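You operate a simulated robot arm through the tools that you are given. There is no shell and no other tool. Be economical: measure what you need, move in short steps, check, and stop when the job is done.

You are at the controls of a simulated robot arm. One attempt, no reset.

JOB
Try both spare fuses in the blue tester and scrap any that reads BLOWN.
Fine: a blown one goes in the red cup, a good one back where it stood. Leave the fitted fuses alone and the red board knob off.

The check looks at the end state, three seconds after you hand in, the way a careful person would. Anything else that was tipped, shoved, dropped, spilled or broken makes it a failure.

ROBOT AND FRAMES
A 7-joint arm with a three-finger gripper, fixed in place. Base frame: the origin is at the foot of the arm, x ahead of it, y to its left, z up; the work surface is at about z = 502. Readings come in mm, rad, newtons and seconds.
Its first joint turns from -2.897 to 2.897 rad. Payload 2.69 kg.
The TCP is the grasp point between the finger pads, 30 mm short of the fingertips. In the tool frame z runs along the fingers and y along their closing line. Largest opening 128 mm; the body of the gripper starts 117 mm behind the TCP.
Orientation is that of the tool frame in the base frame, as a unit quaternion [x, y, z, w]. With the fingers straight down and closing along the base's y, the tool's x points along the base's -x, its y along +y and its z along -z.

CONTROLS
- The arm moves only by the tool jog_arm. Its argument "steps" is a list of rows, each a list of 7 numbers: the shift along the base's x, y, z in m, then the turn, a rotation vector about the base's x, y, z in rad, then the finger opening in m, from 0 to 0.128. In form: [[x, y, z, rx, ry, rz, jaw], ...]. A call has 1 to 8 rows; each row shifts and turns the commanded pose from where the row before left it. Each row takes 0.2 s and may step no farther than 50 mm and 0.15 rad from the row before; otherwise, or with a gripper value out of range, the whole call is refused. A pose out of reach is approached as far as the arm can. The call stops where the force on the tool passes 90 N (or 10 N more than at its start, if that is more) or the arm is blocked; 0.2 s more then pass. The fingers move at their own pace and stop on an object; they squeeze with about 29 N. The grip force told is the motor's: it shows also when the fingers shut on nothing. Time passes only in rows, and 0.2 s behind the last, so rows that do not move let the fingers close. The reply holds the time, the measured pose of the TCP, the force on the tool along the base axes, the opening and the grip force, in the units named above and with some noise, with the torque about the TCP (base axes, N m) and any sound that the robot's microphone picked up.
- Cameras (640 x 400 px; columns grow to the right, rows downward): "scene" is fixed at [400, -649.1, 1095.2]; the picture's right is [0.84, -0.54, 0.00], its down [-0.47, -0.73, -0.49] and it looks along [0.26, 0.41, -0.87] (base axes); focal length 233 px, centre (320, 200). "wrist" rides on the gripper at [58, 54, -131] in the tool frame; the picture's right is [-0.68, 0.74, 0.00], its down [-0.62, -0.57, -0.55] and it looks along [-0.40, -0.37, 0.84] (tool axes); focal length 234 px, centre (320, 200).
- camera(camera): a new picture of that camera. The clock stands still meanwhile.
- move_column(by): slides the trunk up (or, below 0, down) by that many mm; the arm rides with it, the base frame stays. It gives what a move gives, with no picture.
- point_at(camera, pixels): for up to 12 pixels [column, row] of the newest picture of that camera ("zoom" is the newest enlarged one), the place [x, y, z] in the base frame of the surface seen there, good to about 2 mm. The clock stands still meanwhile.
- zoom(camera, box): a new picture of the part [left, top, right, bottom] of that camera's present view, enlarged. The clock stands still meanwhile.
- close_job(): hands the job in; it is judged then, once.

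Keep the steps short. Do not move on a guess: measure, check each grasp and each placing, and mend mistakes. In all there are 80 turns and 38 pictures (those below and enlarged ones count). Leave the gripper open and the arm clear of the work at the hand-in unless told otherwise, and finish with a single line.

The tools are called as a command line: name --pt "numbers of a row" for each row, then --argument value for the rest, lists and objects as JSON in quotes. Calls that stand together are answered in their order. jog_arm: Moves the arm, as the interface text tells. Its arguments: {"type":"object","properties":{"steps":{"type":"array"}},"required":["steps"]} The other tools are called the same way: move_column (by) slides the trunk up or down; camera (camera) takes a picture; point_at (camera, pixels) gives the place of the surface under pixels of a picture; zoom (camera, box) takes an enlarged picture of a part of a camera's view; close_job () hands the job in.

At the start:

```text
clock: 0.0
tcp_pos: [480.9, -424.3, 819.8]
ee_rot: [0.0, 1.0, 0.0, 0.001]
wrist_force: [0.6, 0.1, -0.1]
torque: [-0.01, -0.01, 0.01]
gripper_width: 128.2
gripper_force: 0.0
trunk travel left (down, up): [-150.0, 200.0]
```

scene: 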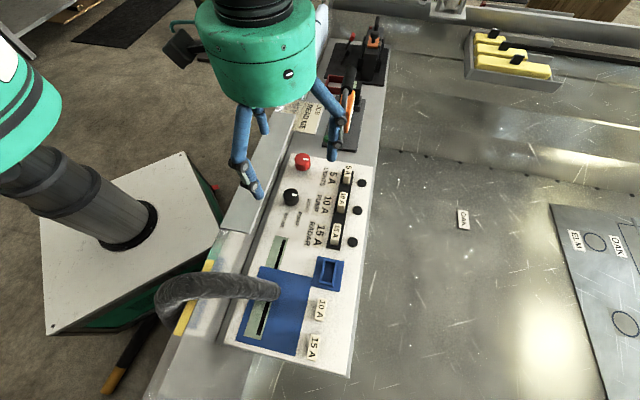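
wrist: 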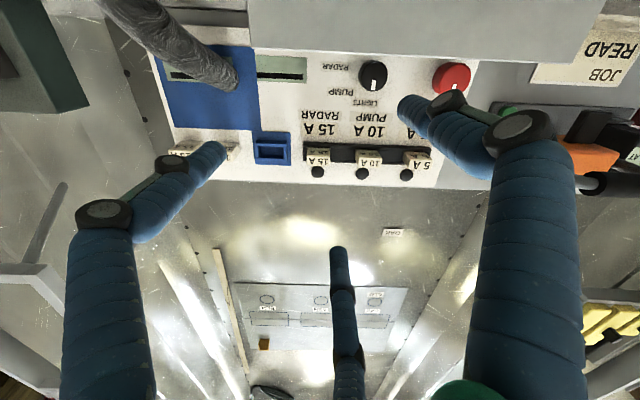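

I see a board with a blue tester, a socket at about (329,272), and two spare fuses at about (320,308) and (314,347). I'll enlarge the board and look for the red cup.

zoom --camera "scene" --box '[220, 230, 380, 380]'

zoom --camera "scene" --box '[260, 0, 420, 240]'

```text
2.67 times, centred on (300, 305) of scene
```

zoom: 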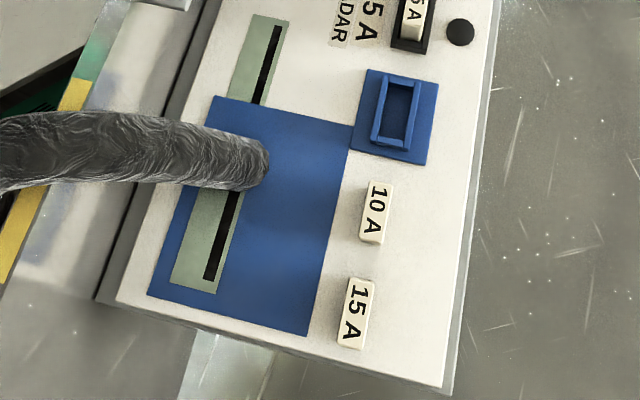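

```text
1.67 times, centred on (340, 120) of scene
```

zoom: 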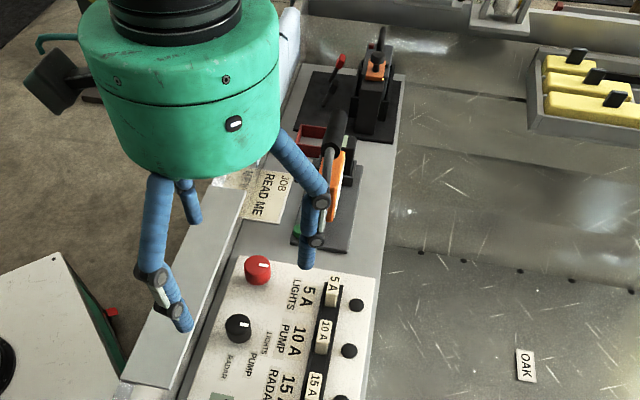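

The red outline at about (335,80) may be the cup, and there is a "JOB READ ME" card. I'll measure the key points on the scene picture and look from the wrist camera.

point_at --camera "scene" --pixels '[[320, 308], [314, 347], [329, 272], [345, 300], [322, 290], [280, 288], [200, 285], [262, 320], [280, 250], [348, 174], [335, 233], [303, 161]]'

zoom --camera "wrist" --box '[440, 0, 640, 200]'

zoom --camera "wrist" --box '[130, 20, 450, 200]'

```text
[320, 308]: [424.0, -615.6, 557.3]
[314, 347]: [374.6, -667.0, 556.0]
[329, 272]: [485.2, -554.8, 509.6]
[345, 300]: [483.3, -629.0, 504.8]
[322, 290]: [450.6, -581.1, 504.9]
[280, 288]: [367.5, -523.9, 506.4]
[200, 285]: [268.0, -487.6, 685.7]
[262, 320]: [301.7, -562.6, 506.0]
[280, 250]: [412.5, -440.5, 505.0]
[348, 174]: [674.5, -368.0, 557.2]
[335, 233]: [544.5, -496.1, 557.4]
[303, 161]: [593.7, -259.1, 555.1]
```

```text
2.00 times, centred on (540, 100) of wrist
```

zoom: 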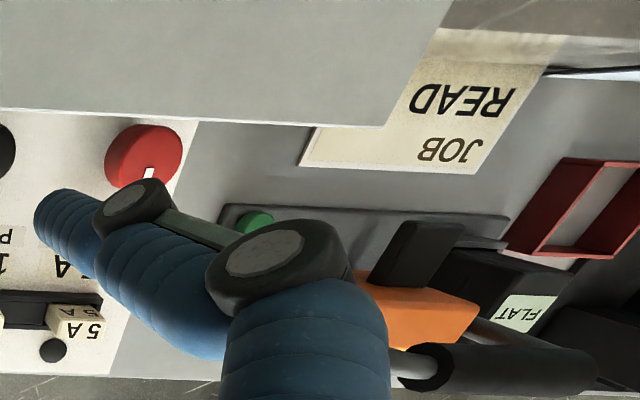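

```text
2.00 times, centred on (290, 110) of wrist
```

zoom: 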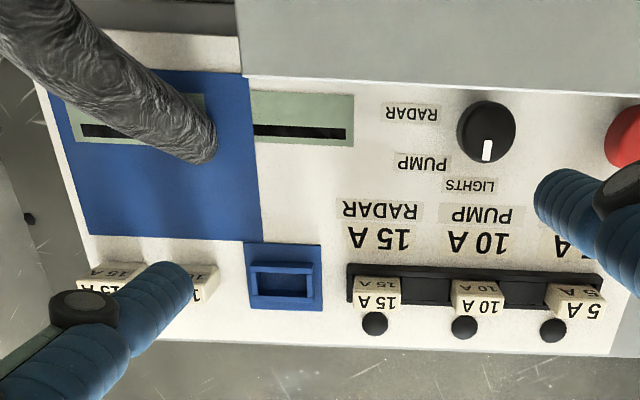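

The red square-walled thing at about (600,105) in the wrist picture is likely the cup. The hose over the tester could be in the way, so I'll measure the hose, cup, socket and fuse edges.

point_at --camera "zoom" --pixels '[[200, 150], [130, 90], [60, 30], [20, 20], [250, 250], [319, 250], [319, 305], [255, 308], [283, 280], [262, 268], [283, 303], [283, 263]]'

point_at --camera "wrist" --pixels '[[612, 85], [600, 105], [625, 125], [580, 80], [570, 120], [600, 125], [180, 150], [178, 157], [232, 157], [300, 20], [400, 20], [560, 160]]'

zoom --camera "scene" --box '[290, 250, 354, 290]'

```text
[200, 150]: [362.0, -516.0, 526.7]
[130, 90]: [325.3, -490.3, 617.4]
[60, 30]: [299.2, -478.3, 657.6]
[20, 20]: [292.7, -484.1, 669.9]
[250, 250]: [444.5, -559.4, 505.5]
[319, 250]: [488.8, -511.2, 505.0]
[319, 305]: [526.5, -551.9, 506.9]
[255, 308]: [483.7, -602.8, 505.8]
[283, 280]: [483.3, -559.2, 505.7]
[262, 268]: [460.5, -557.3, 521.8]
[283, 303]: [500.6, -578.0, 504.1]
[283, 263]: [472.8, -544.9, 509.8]
```

```text
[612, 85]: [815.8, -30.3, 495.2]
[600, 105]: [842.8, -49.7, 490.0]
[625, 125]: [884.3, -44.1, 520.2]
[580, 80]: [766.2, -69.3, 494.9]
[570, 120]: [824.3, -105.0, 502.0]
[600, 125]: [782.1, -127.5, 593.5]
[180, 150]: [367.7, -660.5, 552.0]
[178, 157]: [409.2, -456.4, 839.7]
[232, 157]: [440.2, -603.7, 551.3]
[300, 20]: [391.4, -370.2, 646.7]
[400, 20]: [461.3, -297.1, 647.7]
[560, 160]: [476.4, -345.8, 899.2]
```

```text
10.00 times, centred on (322, 270) of scene
```

zoom: 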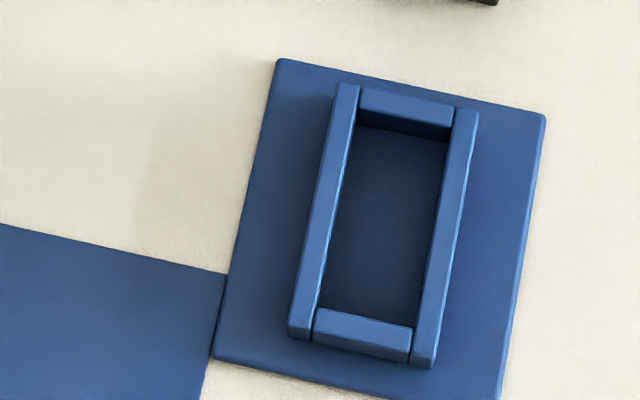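

The hose tip is at about (362,-516,527), well clear of the fuses. I'll measure the socket walls in this zoom, then zoom on the fuses.

point_at --camera "zoom" --pixels '[[348, 92], [466, 118], [424, 360], [298, 328], [405, 108], [362, 330], [310, 220], [455, 235], [385, 220], [250, 200], [425, 345], [405, 340]]'

zoom --camera "scene" --box '[280, 290, 376, 370]'

```text
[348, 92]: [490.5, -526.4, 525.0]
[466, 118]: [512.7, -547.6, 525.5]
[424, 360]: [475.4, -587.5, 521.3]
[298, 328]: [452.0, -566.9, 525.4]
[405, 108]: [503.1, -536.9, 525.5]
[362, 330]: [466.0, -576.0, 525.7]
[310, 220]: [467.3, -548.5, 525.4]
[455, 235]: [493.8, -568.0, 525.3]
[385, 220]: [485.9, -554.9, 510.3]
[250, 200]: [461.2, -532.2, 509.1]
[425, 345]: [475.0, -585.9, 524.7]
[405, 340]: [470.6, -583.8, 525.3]
```

```text
5.00 times, centred on (328, 330) of scene
```

zoom: 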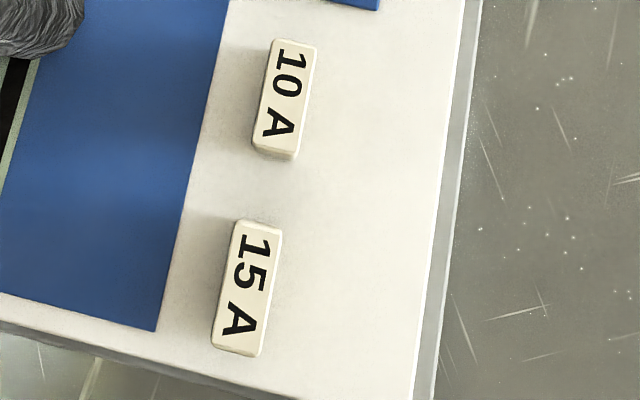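

point_at --camera "zoom" --pixels '[[276, 44], [314, 51], [294, 150], [257, 142], [285, 97], [238, 225], [278, 232], [257, 352], [215, 343], [247, 288], [330, 120], [290, 158]]'

zoom --camera "scene" --box '[280, 60, 380, 140]'

```text
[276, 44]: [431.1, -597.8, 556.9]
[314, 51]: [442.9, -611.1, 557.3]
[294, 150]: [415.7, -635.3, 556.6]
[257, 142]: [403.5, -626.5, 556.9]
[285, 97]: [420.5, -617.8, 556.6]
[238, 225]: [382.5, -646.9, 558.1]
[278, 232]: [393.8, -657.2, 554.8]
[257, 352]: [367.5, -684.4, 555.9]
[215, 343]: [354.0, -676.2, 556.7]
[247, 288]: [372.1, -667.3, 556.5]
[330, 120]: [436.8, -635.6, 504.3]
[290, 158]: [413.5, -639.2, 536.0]
```

```text
5.00 times, centred on (330, 100) of scene
```

zoom: 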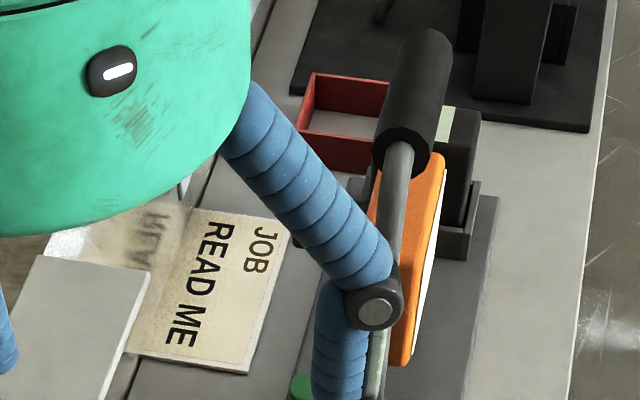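

The fuses are about 39×17 mm, 52 mm tall, turned 45°. The socket's centre is about (483.5,-556), with its floor at 510 and wall tops at 525. Next, the red cup in this zoom.

point_at --camera "zoom" --pixels '[[315, 75], [386, 84], [300, 129], [350, 136], [350, 120], [350, 155], [345, 80], [308, 100], [410, 50], [410, 110], [430, 220], [340, 60]]'

```text
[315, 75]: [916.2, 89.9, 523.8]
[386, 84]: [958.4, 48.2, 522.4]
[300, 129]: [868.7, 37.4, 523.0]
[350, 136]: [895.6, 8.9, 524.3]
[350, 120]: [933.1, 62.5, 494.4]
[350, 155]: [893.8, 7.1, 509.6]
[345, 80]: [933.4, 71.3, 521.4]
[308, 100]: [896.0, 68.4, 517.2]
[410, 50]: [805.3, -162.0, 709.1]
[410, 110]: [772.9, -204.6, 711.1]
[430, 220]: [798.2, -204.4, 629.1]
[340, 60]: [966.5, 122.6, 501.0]
```

The cup's centre is about (917,39), with walls to z 523. Now I'll move above the 10 A spare at (423,-618), turn 45° so the fingers close across its short side, and part-close the jaw.

jog_arm --pt "-0.0096 -0.0322 -0.025 0 0 0.1309 0.06" --pt "-0.0096 -0.0322 -0.025 0 0 0.1309 0.06" --pt "-0.0096 -0.0322 -0.025 0 0 0.1309 0.06" --pt "-0.0096 -0.0322 -0.025 0 0 0.1309 0.06" --pt "-0.0096 -0.0322 -0.025 0 0 0.1309 0.06" --pt "-0.0096 -0.0322 -0.025 0 0 0.1309 0.06" --pt "0 0 0 0 0 0 0.06"

camera --camera "wrist"

camera --camera "scene"

```text
clock: 1.6
tcp_pos: [422.7, -621.8, 668.5]
ee_rot: [-0.383, 0.924, 0.0, 0.0]
wrist_force: [-0.1, 0.3, -1.2]
torque: [0.04, 0.0, -0.02]
gripper_width: 60.0
gripper_force: 0.1
trunk travel left (down, up): [-150.0, 200.0]
```

```text
28 pictures are left
```

wrist: 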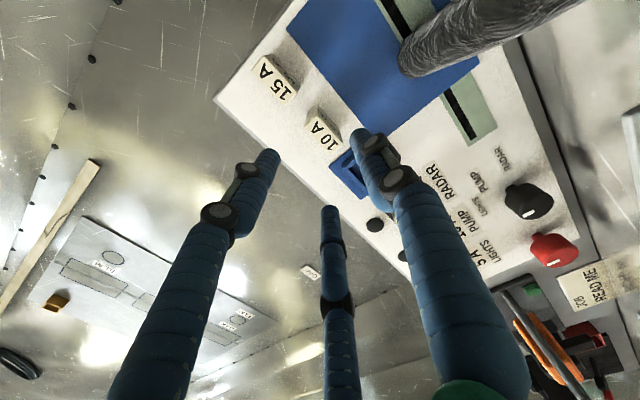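

```text
27 pictures are left
```

scene: 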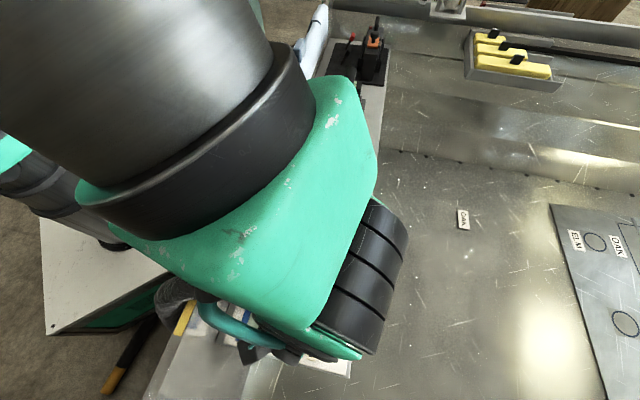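

The 10 A fuse is at (325,135), close to between the fingers. A third limb shows at (330,210), so I'll measure it and the fuse corners before going down.

point_at --camera "wrist" --pixels '[[330, 209], [333, 240], [338, 300], [272, 156], [356, 133], [325, 117], [341, 137], [328, 152], [311, 130], [325, 135], [275, 80], [348, 368]]'

zoom --camera "wrist" --box '[220, 40, 420, 240]'

```text
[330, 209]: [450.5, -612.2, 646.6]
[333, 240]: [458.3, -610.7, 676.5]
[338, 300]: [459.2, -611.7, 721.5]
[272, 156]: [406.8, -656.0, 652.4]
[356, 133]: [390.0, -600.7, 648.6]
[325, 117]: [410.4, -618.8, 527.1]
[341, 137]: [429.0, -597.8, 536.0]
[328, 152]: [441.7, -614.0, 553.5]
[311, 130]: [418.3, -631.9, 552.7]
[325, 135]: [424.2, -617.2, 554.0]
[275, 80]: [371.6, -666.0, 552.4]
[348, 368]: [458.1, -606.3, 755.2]
```

```text
2.00 times, centred on (320, 140) of wrist
```

zoom: 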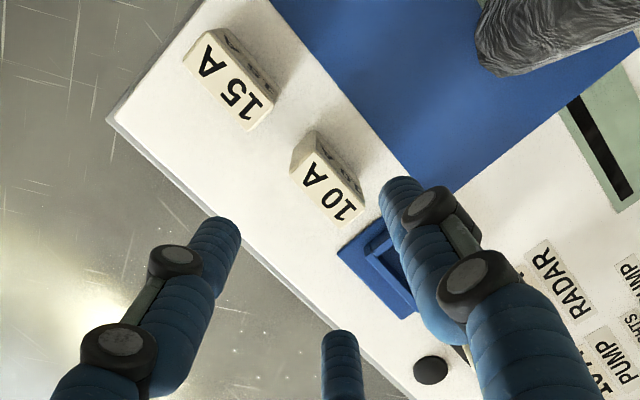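

The measured limbs sit at about 120° to each other around the TCP, so this hand behaves like a three-jaw one, not the two fingers described. If I close along the fuse's long axis (tool y at 45°), the grasp is near-centred with either kind of hand. I'll turn back 90° while staying high.

jog_arm --pt "0 0 0 0 0 -0.1428 0.064" --pt "0 0 0 0 0 -0.1428 0.064" --pt "0 0 0 0 0 -0.1428 0.064" --pt "0 0 0 0 0 -0.1428 0.064" --pt "0 0 0 0 0 -0.1428 0.064" --pt "0 0 0 0 0 -0.1428 0.064"

jog_arm --pt "0 0 0 0 0 -0.1428 0.064" --pt "0 0 0 0 0 -0.1428 0.064" --pt "0 0 0 0 0 -0.1428 0.064" --pt "0 0 0 0 0 -0.1428 0.064" --pt "0 0 0 0 0 -0.1428 0.064" --pt "0 0 0 0 0 0 0.064"

camera --camera "wrist"

```text
clock: 3.0
tcp_pos: [422.8, -618.7, 669.5]
ee_rot: [0.036, 0.999, 0.0, 0.0]
wrist_force: [-0.1, -0.1, 0.2]
torque: [-0.02, 0.01, -0.01]
gripper_width: 63.8
gripper_force: 0.1
trunk travel left (down, up): [-150.0, 200.0]
```

```text
clock: 4.4
tcp_pos: [421.8, -618.8, 669.3]
ee_rot: [0.383, 0.924, -0.001, 0.0]
wrist_force: [0.3, -0.5, -0.1]
torque: [0.0, -0.05, -0.02]
gripper_width: 64.0
gripper_force: 0.0
trunk travel left (down, up): [-150.0, 200.0]
```

```text
25 pictures are left
```

wrist: 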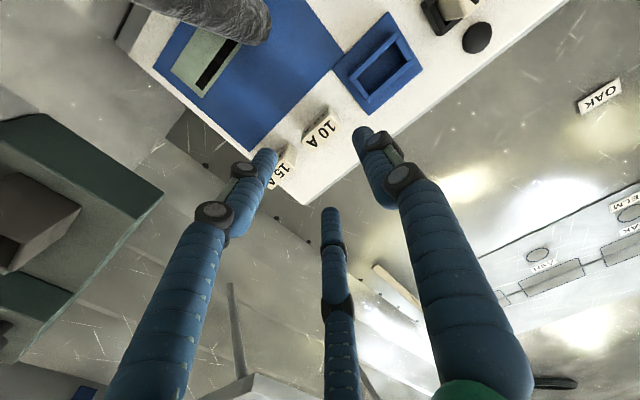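

The view matches: the 10 A fuse is at (320,130), between the three limbs. I'll lower to TCP z≈575 first, centred on (424,-617.5).

jog_arm --pt "0.0015 0.001 -0.03 0 0 0 0.06" --pt "0 0 -0.03 0 0 0 0.06" --pt "0 0 -0.03 0 0 0 0.06" --pt "0 0 0 0 0 0 0.06"

zoom --camera "wrist" --box '[220, 80, 420, 240]'

```text
clock: 5.4
tcp_pos: [424.4, -619.2, 580.7]
ee_rot: [0.383, 0.924, -0.001, 0.0]
wrist_force: [0.2, 0.4, -1.4]
torque: [0.02, 0.0, 0.01]
gripper_width: 60.1
gripper_force: 0.0
trunk travel left (down, up): [-150.0, 200.0]
```

```text
2.50 times, centred on (320, 160) of wrist
```

zoom: 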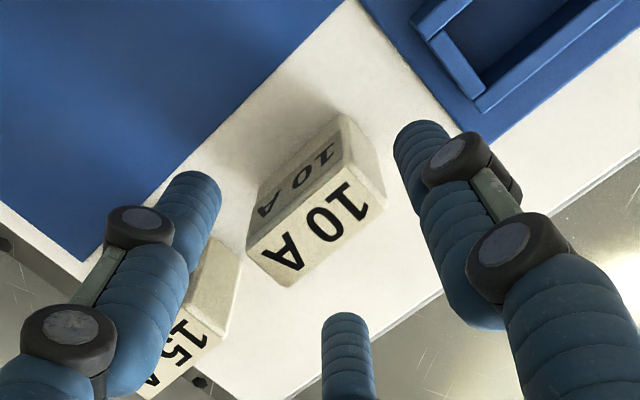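

The fuse is inside all the limbs. I'll go down 24 mm so the TCP is about level with its top (tips at z≈527), then close slowly to 46 mm.

jog_arm --pt "-0.0005 0.0015 -0.012 0 0 0 0.06" --pt "0 0 -0.012 0 0 0 0.06" --pt "0 0 0 0 0 0 0.05" --pt "0 0 0 0 0 0 0.046"

zoom --camera "wrist" --box '[220, 80, 420, 240]'

```text
clock: 6.4
tcp_pos: [423.9, -615.5, 557.4]
ee_rot: [0.382, 0.924, -0.001, 0.001]
wrist_force: [-0.4, -0.1, -0.1]
torque: [0.01, -0.02, 0.02]
gripper_width: 45.9
gripper_force: 0.1
trunk travel left (down, up): [-150.0, 200.0]
```

```text
2.50 times, centred on (320, 160) of wrist
```

zoom: 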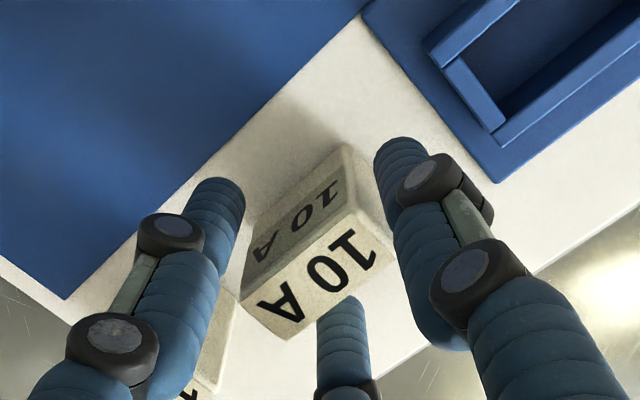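

Still no contact and well placed. Now I'll close onto the fuse in small stages.

jog_arm --pt "0 0 0 0 0 0 0.042" --pt "0 0 0 0 0 0 0.039" --pt "0 0 0 0 0 0 0.036" --pt "0 0 0 0 0 0 0.033" --pt "0 0 0 0 0 0 0.03" --pt "0 0 0 0 0 0 0.02" --pt "0 0 0 0 0 0 0.02"

zoom --camera "wrist" --box '[220, 80, 420, 240]'

```text
clock: 8.0
tcp_pos: [423.5, -616.3, 555.7]
ee_rot: [0.382, 0.924, 0.0, -0.001]
wrist_force: [-0.8, 0.5, 0.0]
torque: [0.0, 0.0, -0.02]
gripper_width: 23.7
gripper_force: 28.9
trunk travel left (down, up): [-150.0, 200.0]
```

```text
2.50 times, centred on (320, 160) of wrist
```

zoom: 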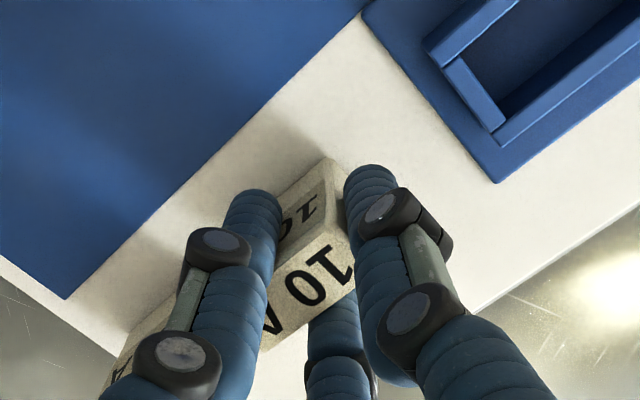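

The fingers closed at 23.7 mm with 29 N. Two limbs pinch the sides and one stops the end, so the fuse slid about 7 mm in the grip. I'll lift it 40 mm and re-measure how it sits.

jog_arm --pt "0 0 0.01 0 0 0 0.02" --pt "0 0 0.015 0 0 0 0.02" --pt "0 0 0.02 0 0 0 0.02" --pt "0 0 0.02 0 0 0 0.02" --pt "0 0 0 0 0 0 0.02"

zoom --camera "wrist" --box '[220, 80, 420, 240]'

```text
clock: 9.2
tcp_pos: [423.8, -612.8, 621.1]
ee_rot: [0.382, 0.924, 0.0, 0.0]
wrist_force: [0.0, 0.1, -0.2]
torque: [-0.03, -0.04, -0.01]
gripper_width: 23.5
gripper_force: 29.2
trunk travel left (down, up): [-150.0, 200.0]
```

```text
2.50 times, centred on (320, 160) of wrist
```

zoom: 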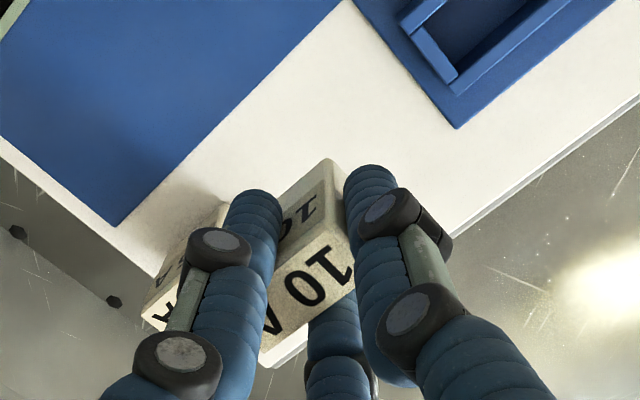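

The fuse came up with the hand, upright. I'll measure its visible top and side.

point_at --camera "zoom" --pixels '[[335, 240], [345, 262], [320, 275], [290, 290], [275, 325], [265, 345], [305, 240], [285, 265], [328, 165], [318, 200], [290, 340], [352, 285]]'

```text
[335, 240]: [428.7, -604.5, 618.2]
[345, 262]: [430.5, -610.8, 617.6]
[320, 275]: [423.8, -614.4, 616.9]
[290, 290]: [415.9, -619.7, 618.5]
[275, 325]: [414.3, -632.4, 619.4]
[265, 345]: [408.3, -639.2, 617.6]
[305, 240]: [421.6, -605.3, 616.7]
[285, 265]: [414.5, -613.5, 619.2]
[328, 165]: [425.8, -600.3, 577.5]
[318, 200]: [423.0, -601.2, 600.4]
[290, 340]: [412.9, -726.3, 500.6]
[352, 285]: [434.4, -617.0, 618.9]
```

The fuse is square in the grip, centred about 8 mm behind the TCP along the row. I'll move it over the socket, TCP to about (489.5,-550), then look.

jog_arm --pt "0.0217 0.0216 0 0 0 0 0.02" --pt "0.0217 0.0216 0 0 0 0 0.02" --pt "0.0217 0.0217 0 0 0 0 0.02" --pt "0 0 -0.02 0 0 0 0.02" --pt "0 0 0 0 0 0 0.02"

zoom --camera "wrist" --box '[220, 80, 420, 240]'

```text
clock: 10.4
tcp_pos: [489.5, -551.8, 600.4]
ee_rot: [0.382, 0.924, 0.0, 0.001]
wrist_force: [0.3, -0.4, 0.5]
torque: [0.04, 0.0, -0.01]
gripper_width: 23.2
gripper_force: 29.0
trunk travel left (down, up): [-150.0, 200.0]
```

```text
2.50 times, centred on (320, 160) of wrist
```

zoom: 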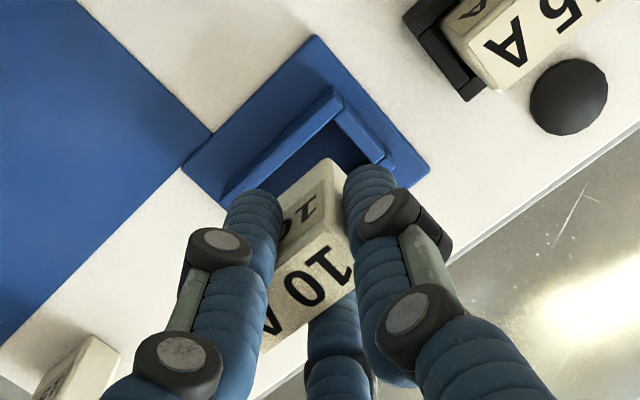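

The fuse is over the socket. I'll check the fuse's bottom corner and edges against the socket walls.

point_at --camera "zoom" --pixels '[[335, 98], [385, 157], [360, 130], [240, 190], [285, 143], [330, 162], [345, 200], [300, 185], [322, 150], [342, 110], [352, 285], [320, 165]]'

```text
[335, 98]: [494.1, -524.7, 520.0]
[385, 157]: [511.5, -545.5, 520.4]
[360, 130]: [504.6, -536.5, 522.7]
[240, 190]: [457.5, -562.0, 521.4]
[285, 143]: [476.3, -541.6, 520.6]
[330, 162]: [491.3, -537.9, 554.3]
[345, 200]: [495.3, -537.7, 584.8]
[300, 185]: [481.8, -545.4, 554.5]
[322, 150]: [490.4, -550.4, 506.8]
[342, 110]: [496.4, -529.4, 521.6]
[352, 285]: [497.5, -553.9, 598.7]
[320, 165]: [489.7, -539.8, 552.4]
```

The fuse's corner is about 8 mm from the end wall and 5 mm from the side wall. I'll shift 2.5 mm along the row, lower, and feel for the floor.

jog_arm --pt "0.0018 0.0018 -0.01 0 0 0 0.02" --pt "0 0 -0.012 0 0 0 0.02" --pt "0 0 -0.012 0 0 0 0.02" --pt "0 0 -0.003 0 0 0 0.02" --pt "0 0 0 0 0 0 0.02"

zoom --camera "wrist" --box '[220, 80, 420, 240]'

```text
clock: 11.6
tcp_pos: [488.6, -549.9, 563.9]
ee_rot: [0.382, 0.924, 0.0, 0.0]
wrist_force: [2.9, -1.8, 0.2]
torque: [-0.11, -0.11, 0.09]
gripper_width: 22.9
gripper_force: 28.7
trunk travel left (down, up): [-150.0, 200.0]
```

```text
2.50 times, centred on (320, 160) of wrist
```

zoom: 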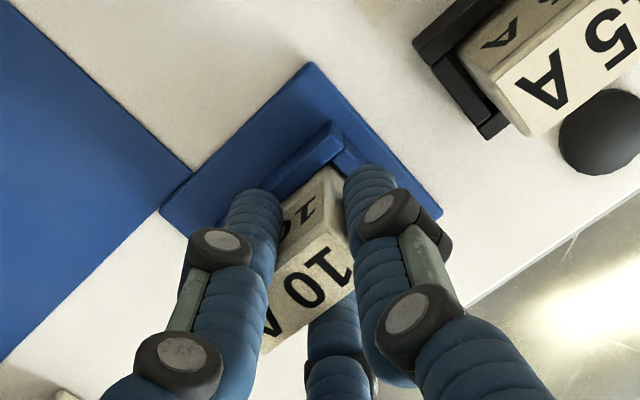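

The fuse is in the socket with a light side force of (2.9,-1.8), so it touches the tester-side wall. I'll shift 1.5 mm off that wall and lower the last few mm.

jog_arm --pt "0.0011 -0.0011 0 0 0 0 0.02" --pt "0 0 -0.0015 0 0 0 0.02" --pt "0 0 -0.0015 0 0 0 0.02" --pt "0 0 0 0 0 0 0.02"

```text
clock: 12.6
tcp_pos: [491.1, -550.4, 560.7]
ee_rot: [0.382, 0.924, 0.0, 0.0]
wrist_force: [-0.5, 0.6, -0.5]
torque: [0.0, -0.01, 0.03]
gripper_width: 23.2
gripper_force: 29.2
trunk travel left (down, up): [-150.0, 200.0]
```

The side force is gone and there's no floor contact yet. I'll go down in 1 mm steps.

jog_arm --pt "0 0 -0.001 0 0 0 0.02" --pt "0 0 -0.001 0 0 0 0.02" --pt "0 0 0 0 0 0 0.02"

camera --camera "wrist"

```text
clock: 13.4
tcp_pos: [491.5, -550.0, 559.5]
ee_rot: [0.383, 0.924, 0.0, 0.0]
wrist_force: [-2.2, 0.2, 10.5]
torque: [0.01, 0.11, -0.02]
gripper_width: 22.9
gripper_force: 29.4
trunk travel left (down, up): [-150.0, 200.0]
```

```text
18 pictures are left
```

wrist: 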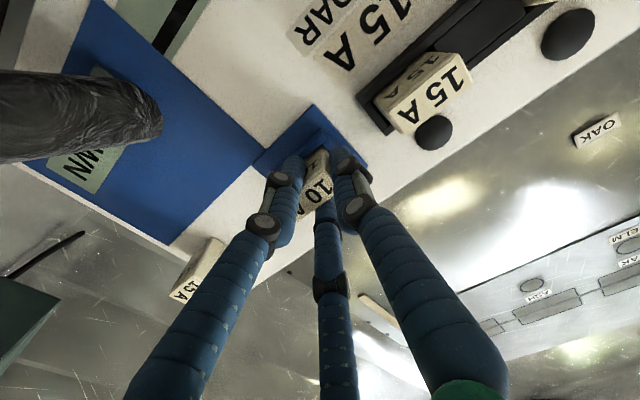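

The floor is felt at 10 N, and the tester display at (90,165) now shows text ending in "WN", partly behind the hose. I'll enlarge it from both cameras.

zoom --camera "wrist" --box '[30, 50, 190, 210]'

zoom --camera "scene" --box '[200, 220, 340, 370]'

```text
2.50 times, centred on (110, 130) of wrist
```

zoom: 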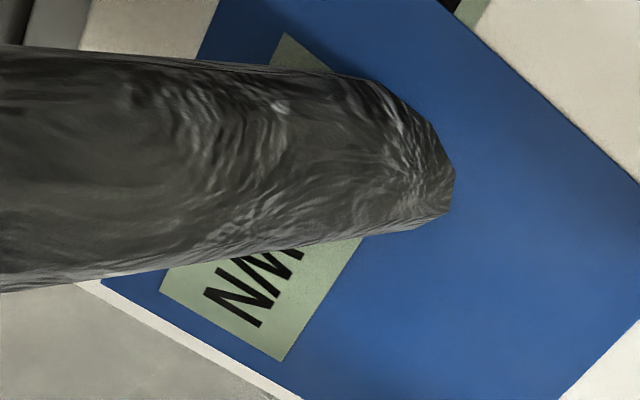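

```text
2.67 times, centred on (270, 295) of scene
```

zoom: 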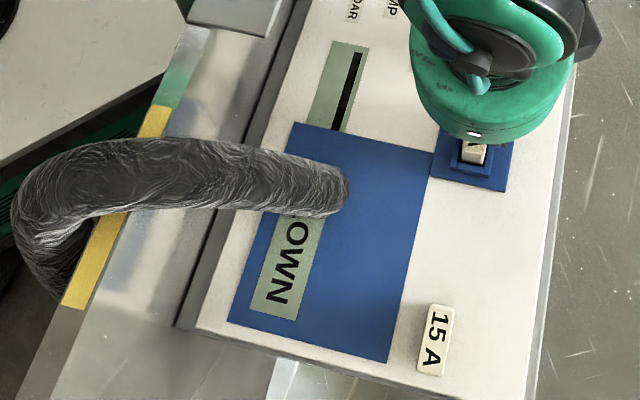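

It reads "…OWN", i.e. BLOWN, so the 10 A spare goes to the red cup. I'll lift it straight up, well above the tall lever (top about z 711).

jog_arm --pt "0 0 0.015 0 0 0 0.02" --pt "0 0 0.03 0 0 0 0.02" --pt "0 0 0.045 0 0 0 0.02" --pt "0 0 0.045 0 0 0 0.02" --pt "0 0 0.045 0 0 0 0.02" --pt "0 0 0.045 0 0 0 0.02" --pt "0 0 0.045 0 0 0 0.02" --pt "0 0 0 0 0 0 0.02"

```text
clock: 15.2
tcp_pos: [490.8, -551.1, 828.1]
ee_rot: [0.383, 0.924, 0.0, 0.0]
wrist_force: [0.0, -0.3, -0.2]
torque: [-0.04, -0.02, 0.02]
gripper_width: 23.2
gripper_force: 29.2
trunk travel left (down, up): [-150.0, 200.0]
```

Still gripped. I'll move across toward the cup at z≈829, halfway first.

jog_arm --pt "0.026 0.037 0 0 0 0 0.02" --pt "0.026 0.037 0 0 0 0 0.02" --pt "0.026 0.037 0 0 0 0 0.02" --pt "0.026 0.037 0 0 0 0 0.02" --pt "0.026 0.037 0 0 0 0 0.02" --pt "0.026 0.037 0 0 0 0 0.02" --pt "0.026 0.037 0 0 0 0 0.02" --pt "0.026 0.037 0 0 0 0 0.02"

camera --camera "scene"

```text
clock: 17.0
tcp_pos: [702.1, -253.8, 829.3]
ee_rot: [0.383, 0.924, 0.0, 0.0]
wrist_force: [-1.5, 0.2, -0.5]
torque: [0.02, -0.01, -0.01]
gripper_width: 23.0
gripper_force: 29.0
trunk travel left (down, up): [-150.0, 200.0]
```

```text
15 pictures are left
```

scene: 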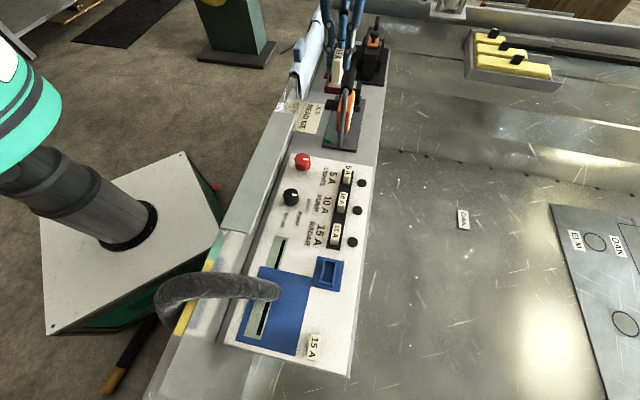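

There is a pale bottle-like object at (310,55) and a black press at (375,45) near the cup. I'll measure their heights before going closer.

point_at --camera "scene" --pixels '[[312, 60], [298, 85], [322, 20], [318, 45], [375, 45], [377, 22], [370, 70], [350, 37], [340, 85], [347, 80], [326, 5], [358, 45]]'

zoom --camera "scene" --box '[280, 0, 400, 100]'

```text
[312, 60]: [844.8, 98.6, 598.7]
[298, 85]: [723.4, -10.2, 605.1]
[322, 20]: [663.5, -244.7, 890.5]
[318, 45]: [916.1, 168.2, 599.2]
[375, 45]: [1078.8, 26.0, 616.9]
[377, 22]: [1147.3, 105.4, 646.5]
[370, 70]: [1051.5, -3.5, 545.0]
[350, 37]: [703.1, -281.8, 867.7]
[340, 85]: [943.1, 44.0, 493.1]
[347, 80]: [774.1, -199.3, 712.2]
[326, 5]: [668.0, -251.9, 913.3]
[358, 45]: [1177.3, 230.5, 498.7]
```

```text
4.00 times, centred on (340, 50) of scene
```

zoom: 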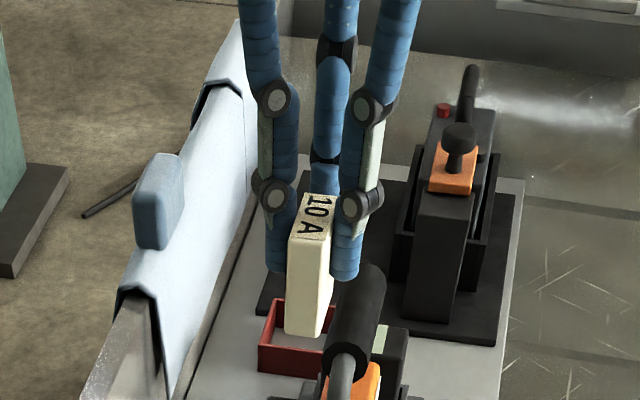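

The rail and coat top is at z≈600, about 100 mm to the side of the cup. The press is about 120 mm to the other side. I'll continue above the cup at the same height and look down.

jog_arm --pt "0.0278 0.0373 0 0 0 0 0.02" --pt "0.0278 0.0373 0 0 0 0 0.02" --pt "0.0278 0.0373 0 0 0 0 0.02" --pt "0.0278 0.0373 0 0 0 0 0.02" --pt "0.0278 0.0373 0 0 0 0 0.02" --pt "0.0278 0.0373 0 0 0 0 0.02" --pt "0.0278 0.0373 0 0 0 0 0.02" --pt "0.0278 0.0373 0 0 0 0 0.02"

jog_arm --pt "0 0 -0.04 0 0 0 0.02" --pt "0 0 -0.04 0 0 0 0.02" --pt "0 0 -0.04 0 0 0 0.02" --pt "0 0 0 0 0 0 0.02"

camera --camera "wrist"

```text
clock: 18.8
tcp_pos: [921.9, 44.8, 830.0]
ee_rot: [0.383, 0.924, 0.0, 0.0]
wrist_force: [-0.6, -0.3, -0.6]
torque: [0.06, -0.05, 0.02]
gripper_width: 23.0
gripper_force: 29.4
trunk travel left (down, up): [-150.0, 200.0]
```

```text
clock: 19.8
tcp_pos: [921.6, 45.7, 710.2]
ee_rot: [0.383, 0.924, -0.001, 0.0]
wrist_force: [0.4, -0.8, -1.1]
torque: [-0.06, 0.01, 0.0]
gripper_width: 23.2
gripper_force: 28.9
trunk travel left (down, up): [-150.0, 200.0]
```

```text
13 pictures are left
```

wrist: 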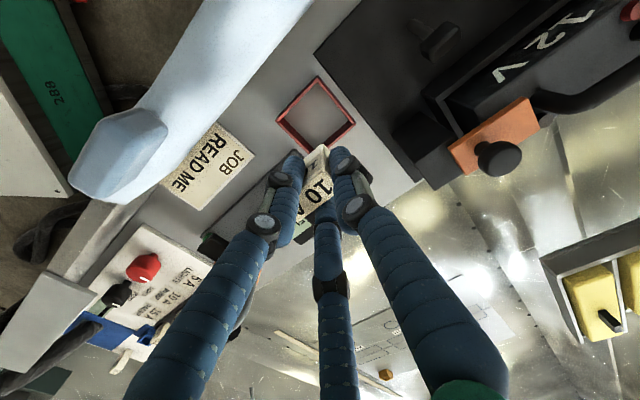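

The cup is visible at (315,113). I'll measure its rim, and the press parts and rail too.

point_at --camera "wrist" --pixels '[[317, 79], [352, 122], [278, 121], [315, 115], [297, 99], [336, 99], [335, 137], [295, 138], [500, 155], [420, 140], [120, 150], [440, 40]]'

```text
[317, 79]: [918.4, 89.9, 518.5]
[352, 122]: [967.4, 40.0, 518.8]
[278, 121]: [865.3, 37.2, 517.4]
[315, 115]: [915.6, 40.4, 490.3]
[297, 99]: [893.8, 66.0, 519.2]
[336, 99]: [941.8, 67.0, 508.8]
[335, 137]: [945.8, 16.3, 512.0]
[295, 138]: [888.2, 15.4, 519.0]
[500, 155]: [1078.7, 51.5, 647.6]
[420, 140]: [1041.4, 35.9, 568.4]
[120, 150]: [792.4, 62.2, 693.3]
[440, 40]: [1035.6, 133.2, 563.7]
```

The cup's centre is (916.5,38.7), inner width about 66 mm, and nothing is close by. I'll shift 10 mm back so fuse and fingers both fit inside, and lower to z≈589.

jog_arm --pt "-0.0072 -0.0073 -0.03 0 0 0 0.02" --pt "0 0 -0.04 0 0 0 0.02" --pt "0 0 -0.03 0 0 0 0.02" --pt "0 0 -0.02 0 0 0 0.02" --pt "0 0 0 0 0 0 0.02"

zoom --camera "wrist" --box '[220, 80, 420, 240]'

```text
clock: 21.0
tcp_pos: [915.8, 38.3, 589.0]
ee_rot: [0.382, 0.924, 0.0, -0.001]
wrist_force: [0.8, -0.3, -0.3]
torque: [0.01, 0.02, 0.01]
gripper_width: 23.0
gripper_force: 28.9
trunk travel left (down, up): [-150.0, 200.0]
```

```text
2.50 times, centred on (320, 160) of wrist
```

zoom: 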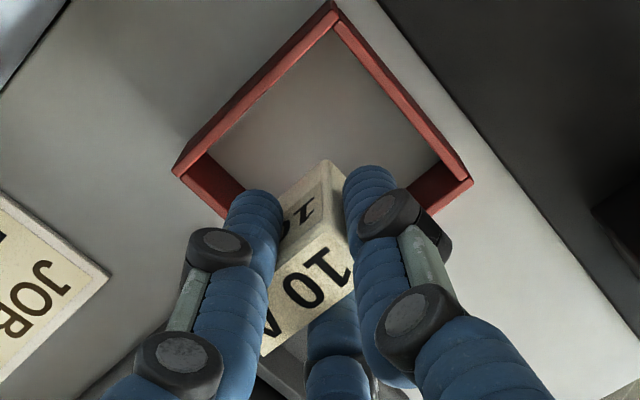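

The fuse is centred over the cup opening. I'll lower to TCP 548, about 5 mm above the cup floor, watching the force.

jog_arm --pt "0 0 -0.015 0 0 0 0.02" --pt "0 0 -0.015 0 0 0 0.02" --pt "0 0 -0.011 0 0 0 0.02" --pt "0 0 0 0 0 0 0.02"

```text
clock: 22.0
tcp_pos: [913.9, 37.9, 548.2]
ee_rot: [0.382, 0.924, 0.001, 0.0]
wrist_force: [-1.0, -0.4, -0.4]
torque: [0.02, 0.0, -0.03]
gripper_width: 23.3
gripper_force: 29.2
trunk travel left (down, up): [-150.0, 200.0]
```

No contact. I'll lower 3 mm more, open slightly to release, and rise clear.

jog_arm --pt "0 0 -0.003 0 0 0 0.02" --pt "0 0 0 0 0 0 0.02" --pt "0 0 0 0 0 0 0.028" --pt "0 0 0 0 0 0 0.029" --pt "0 0 0.015 0 0 0 0.03" --pt "0 0 0.03 0 0 0 0.04" --pt "0 0 0.04 0 0 0 0.05" --pt "0 0 0 0 0 0 0.05"

zoom --camera "wrist" --box '[220, 60, 420, 220]'

```text
clock: 23.8
tcp_pos: [913.8, 39.6, 630.6]
ee_rot: [0.382, 0.924, -0.001, -0.001]
wrist_force: [0.2, 0.6, 0.1]
torque: [-0.04, -0.02, 0.0]
gripper_width: 50.0
gripper_force: 0.1
trunk travel left (down, up): [-150.0, 200.0]
```

```text
2.50 times, centred on (320, 140) of wrist
```

zoom: 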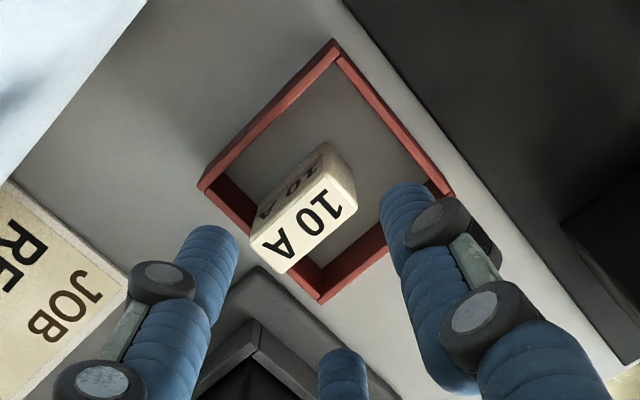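

The 10 A fuse stands upright in the red cup. I'll rise and return to the 15 A spare by the same high route.

jog_arm --pt "0 0 0.04 0 0 0 0.05" --pt "0 0 0.04 0 0 0 0.05" --pt "0 0 0.04 0 0 0 0.05" --pt "0 0 0.04 0 0 0 0.05" --pt "0 0 0.04 0 0 0 0.05" --pt "-0.0282 -0.0368 0 0 0 0 0.05" --pt "-0.0282 -0.0368 0 0 0 0 0.05" --pt "-0.0282 -0.0368 0 0 0 0 0.05"

jog_arm --pt "-0.0282 -0.0368 0 0 0 0 0.05" --pt "-0.0282 -0.0368 0 0 0 0 0.05" --pt "-0.0282 -0.0368 0 0 0 0 0.05" --pt "-0.0282 -0.0368 0 0 0 0 0.05" --pt "-0.0282 -0.0368 0 0 0 0 0.05" --pt "-0.0282 -0.0368 0 0 0 0 0.05" --pt "-0.0282 -0.0368 0 0 0 0 0.05" --pt "-0.0282 -0.0368 0 0 0 0 0.05"

jog_arm --pt "-0.0282 -0.0368 0 0 0 0 0.05" --pt "-0.0282 -0.0368 0 0 0 0 0.05" --pt "-0.0282 -0.0368 0 0 0 0 0.05" --pt "-0.0282 -0.0368 0 0 0 0 0.05" --pt "-0.0282 -0.0368 0 0 0 0 0.05" --pt "-0.0282 -0.0368 0 0 0 0 0.05" --pt "-0.0282 -0.0368 0 0 0 0 0.05" --pt "-0.0279 -0.036 0 0 0 0 0.05"

jog_arm --pt "0 0 -0.045 0 0 0 0.05" --pt "0 0 -0.045 0 0 0 0.05" --pt "0 0 -0.045 0 0 0 0.05" --pt "0 0 -0.045 0 0 0 0.05" --pt "0 0 -0.02 0 0 0 0.05" --pt "0 0 0 0 0 0 0.05"

zoom --camera "wrist" --box '[220, 80, 420, 240]'

```text
clock: 25.6
tcp_pos: [828.9, -73.5, 829.1]
ee_rot: [0.383, 0.924, 0.0, -0.001]
wrist_force: [-0.2, 0.4, -0.4]
torque: [-0.03, 0.05, 0.01]
gripper_width: 50.2
gripper_force: 0.0
trunk travel left (down, up): [-150.0, 200.0]
```

```text
clock: 27.4
tcp_pos: [605.8, -366.4, 829.6]
ee_rot: [0.382, 0.924, 0.0, 0.0]
wrist_force: [-0.1, 0.2, 0.3]
torque: [-0.03, 0.02, 0.04]
gripper_width: 50.1
gripper_force: 0.0
trunk travel left (down, up): [-150.0, 200.0]
```

```text
clock: 29.2
tcp_pos: [377.3, -661.9, 828.5]
ee_rot: [0.381, 0.925, 0.001, -0.001]
wrist_force: [-0.6, 1.1, -0.1]
torque: [-0.02, 0.0, -0.02]
gripper_width: 50.0
gripper_force: 0.1
trunk travel left (down, up): [-150.0, 200.0]
```

```text
clock: 30.6
tcp_pos: [379.2, -660.8, 629.2]
ee_rot: [0.382, 0.924, -0.001, 0.0]
wrist_force: [0.0, 0.1, 0.2]
torque: [-0.01, 0.01, 0.01]
gripper_width: 50.1
gripper_force: 0.1
trunk travel left (down, up): [-150.0, 200.0]
```

```text
2.50 times, centred on (320, 160) of wrist
```

zoom: 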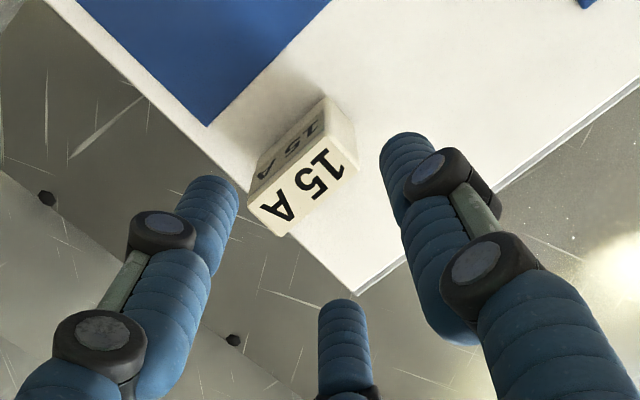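

The 15 A fuse is at (300,190) in this zoom, untouched. I'll measure its corners to place the grip and record where it stood.

point_at --camera "zoom" --pixels '[[328, 125], [355, 168], [284, 232], [250, 204], [303, 183], [300, 162], [326, 98], [322, 205], [275, 180], [262, 156]]'

```text
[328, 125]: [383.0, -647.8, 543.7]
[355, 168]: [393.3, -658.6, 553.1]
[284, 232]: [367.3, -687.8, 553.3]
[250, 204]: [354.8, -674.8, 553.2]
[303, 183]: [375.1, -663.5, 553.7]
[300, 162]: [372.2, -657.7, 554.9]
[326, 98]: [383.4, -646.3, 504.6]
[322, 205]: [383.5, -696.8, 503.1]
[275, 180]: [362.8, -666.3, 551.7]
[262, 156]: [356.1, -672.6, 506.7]
```

The corners average to (374.5,-666.5), as measured before. I'll lower to TCP 556 and close gently.

jog_arm --pt "0 0 -0.03 0 0 0 0.05" --pt "0 0 -0.03 0 0 0 0.05" --pt "0 0 -0.014 0 0 0 0.05" --pt "0 0 0 0 0 0 0.04" --pt "0 0 0 0 0 0 0.033" --pt "0 0 0 0 0 0 0.029" --pt "0 0 0 0 0 0 0.025" --pt "0 0 0 0 0 0 0.02"

jog_arm --pt "0 0 0 0 0 0 0.02" --pt "0 0 0.01 0 0 0 0.02" --pt "0 0 0.015 0 0 0 0.02" --pt "0 0 0.02 0 0 0 0.02" --pt "0 0 0.02 0 0 0 0.02" --pt "0 0 0 0 0 0 0.02"

zoom --camera "wrist" --box '[220, 80, 420, 240]'

```text
clock: 32.4
tcp_pos: [380.1, -660.8, 555.8]
ee_rot: [0.382, 0.924, 0.0, 0.0]
wrist_force: [0.3, -0.5, 0.1]
torque: [0.03, 0.0, -0.01]
gripper_width: 23.7
gripper_force: 29.1
trunk travel left (down, up): [-150.0, 200.0]
```

```text
clock: 33.8
tcp_pos: [378.9, -661.1, 619.8]
ee_rot: [0.382, 0.924, 0.001, -0.001]
wrist_force: [-1.0, -0.5, -0.3]
torque: [-0.03, -0.02, 0.0]
gripper_width: 23.5
gripper_force: 29.0
trunk travel left (down, up): [-150.0, 200.0]
```

```text
2.50 times, centred on (320, 160) of wrist
```

zoom: 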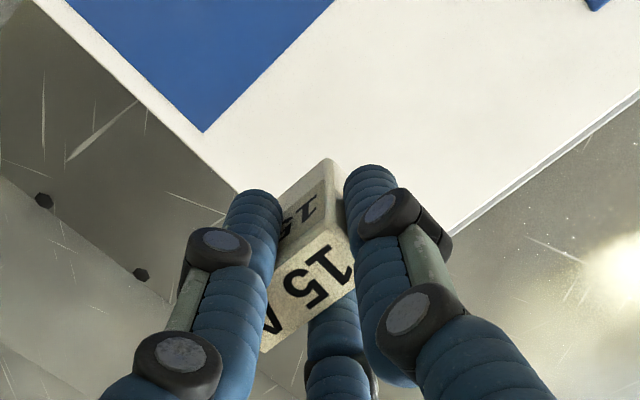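

It has the same grip as before. I'll take it to the proven socket position (492.3,-549.4), then lower to z 572.

jog_arm --pt "0.0281 0.0278 0 0 0 0 0.02" --pt "0.0281 0.0278 0 0 0 0 0.02" --pt "0.0281 0.0278 0 0 0 0 0.02" --pt "0.028 0.0279 0 0 0 0 0.02" --pt "0 0 -0.02 0 0 0 0.02" --pt "0 0 -0.015 0 0 0 0.02" --pt "0 0 -0.014 0 0 0 0.02" --pt "0 0 0 0 0 0 0.02"

```text
clock: 35.6
tcp_pos: [494.2, -552.9, 572.9]
ee_rot: [0.381, 0.925, 0.0, 0.002]
wrist_force: [0.7, 4.1, 22.8]
torque: [-0.16, 0.05, -0.04]
gripper_width: 23.2
gripper_force: 28.9
trunk travel left (down, up): [-150.0, 200.0]
```

An upward force of 23 N at z 572 means the fuse is resting on a socket wall. I'll lift 10 mm and look.

jog_arm --pt "0 0 0.005 0 0 0 0.02" --pt "0 0 0.01 0 0 0 0.02" --pt "0 0 0 0 0 0 0.02"

zoom --camera "wrist" --box '[250, 80, 390, 200]'

```text
clock: 36.4
tcp_pos: [492.6, -549.3, 586.1]
ee_rot: [0.383, 0.924, 0.0, 0.0]
wrist_force: [0.1, 0.0, -0.6]
torque: [-0.02, 0.02, -0.02]
gripper_width: 23.3
gripper_force: 29.0
trunk travel left (down, up): [-150.0, 200.0]
```

```text
3.33 times, centred on (320, 140) of wrist
```

zoom: 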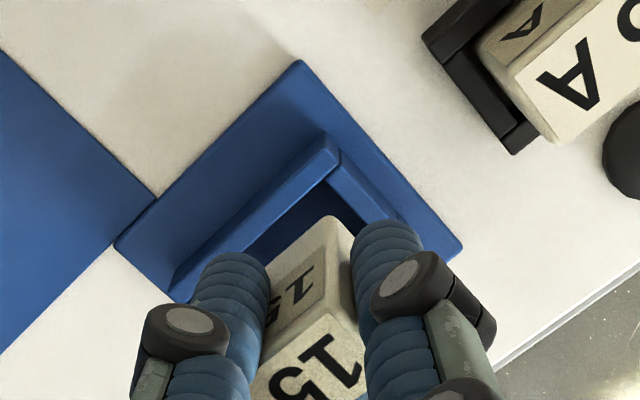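

I'll measure the fuse's bottom corner against the wall tops.

point_at --camera "zoom" --pixels '[[330, 218], [337, 222], [320, 222], [300, 240], [328, 148], [335, 160], [290, 185], [360, 190], [345, 240], [240, 225], [385, 215], [322, 165]]'

```text
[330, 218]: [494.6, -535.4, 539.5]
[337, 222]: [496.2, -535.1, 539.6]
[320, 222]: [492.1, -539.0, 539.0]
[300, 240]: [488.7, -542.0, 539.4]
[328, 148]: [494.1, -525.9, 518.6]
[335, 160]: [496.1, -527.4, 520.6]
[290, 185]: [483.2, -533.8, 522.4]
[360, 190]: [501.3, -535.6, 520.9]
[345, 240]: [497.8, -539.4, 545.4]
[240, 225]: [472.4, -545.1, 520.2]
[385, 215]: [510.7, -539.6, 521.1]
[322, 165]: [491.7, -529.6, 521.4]
```

The fuse corner is only about 3 mm from the end wall, nearer than the first fuse was. I'll back off 2.5 mm along the row and lower again in small steps.

jog_arm --pt "-0.0018 -0.0018 0 0 0 0 0.02" --pt "0 0 -0.008 0 0 0 0.02" --pt "0 0 -0.006 0 0 0 0.02" --pt "0 0 -0.003 0 0 0 0.02" --pt "0 0 0 0 0 0 0.02"

```text
clock: 37.6
tcp_pos: [489.6, -551.2, 568.8]
ee_rot: [0.383, 0.924, 0.0, 0.0]
wrist_force: [2.4, 2.7, -1.0]
torque: [0.13, -0.1, -0.01]
gripper_width: 23.2
gripper_force: 29.1
trunk travel left (down, up): [-150.0, 200.0]
```

It is now inside the walls, with a light push of 3.6 N from the opposite end wall. I'll shift 1 mm back and continue down.

jog_arm --pt "0.0008 0.0008 0 0 0 0 0.02" --pt "0 0 -0.003 0 0 0 0.02" --pt "0 0 -0.003 0 0 0 0.02" --pt "0 0 -0.002 0 0 0 0.02" --pt "0 0 0 0 0 0 0.02"

```text
clock: 38.8
tcp_pos: [491.5, -551.2, 561.7]
ee_rot: [0.383, 0.924, 0.0, 0.001]
wrist_force: [-0.4, -0.4, -0.4]
torque: [0.03, -0.01, 0.0]
gripper_width: 23.0
gripper_force: 29.3
trunk travel left (down, up): [-150.0, 200.0]
```

All forces are near zero at z 561.8. I'll lower the last millimetres to the floor and read the display from the scene camera.

jog_arm --pt "0 0 -0.001 0 0 0 0.02" --pt "0 0 -0.001 0 0 0 0.02" --pt "0 0 -0.001 0 0 0 0.02" --pt "0 0 0 0 0 0 0.02"

zoom --camera "scene" --box '[200, 220, 340, 370]'

```text
clock: 39.8
tcp_pos: [490.7, -550.7, 560.2]
ee_rot: [0.383, 0.924, 0.0, 0.0]
wrist_force: [1.1, -1.0, -0.6]
torque: [0.0, 0.01, 0.02]
gripper_width: 23.2
gripper_force: 28.8
trunk travel left (down, up): [-150.0, 200.0]
```

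```text
2.67 times, centred on (270, 295) of scene
```

zoom: 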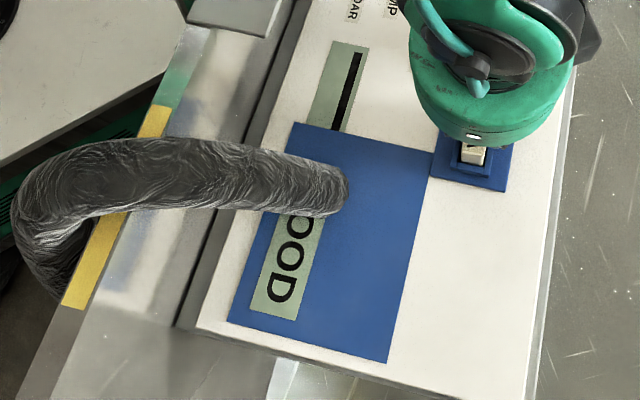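

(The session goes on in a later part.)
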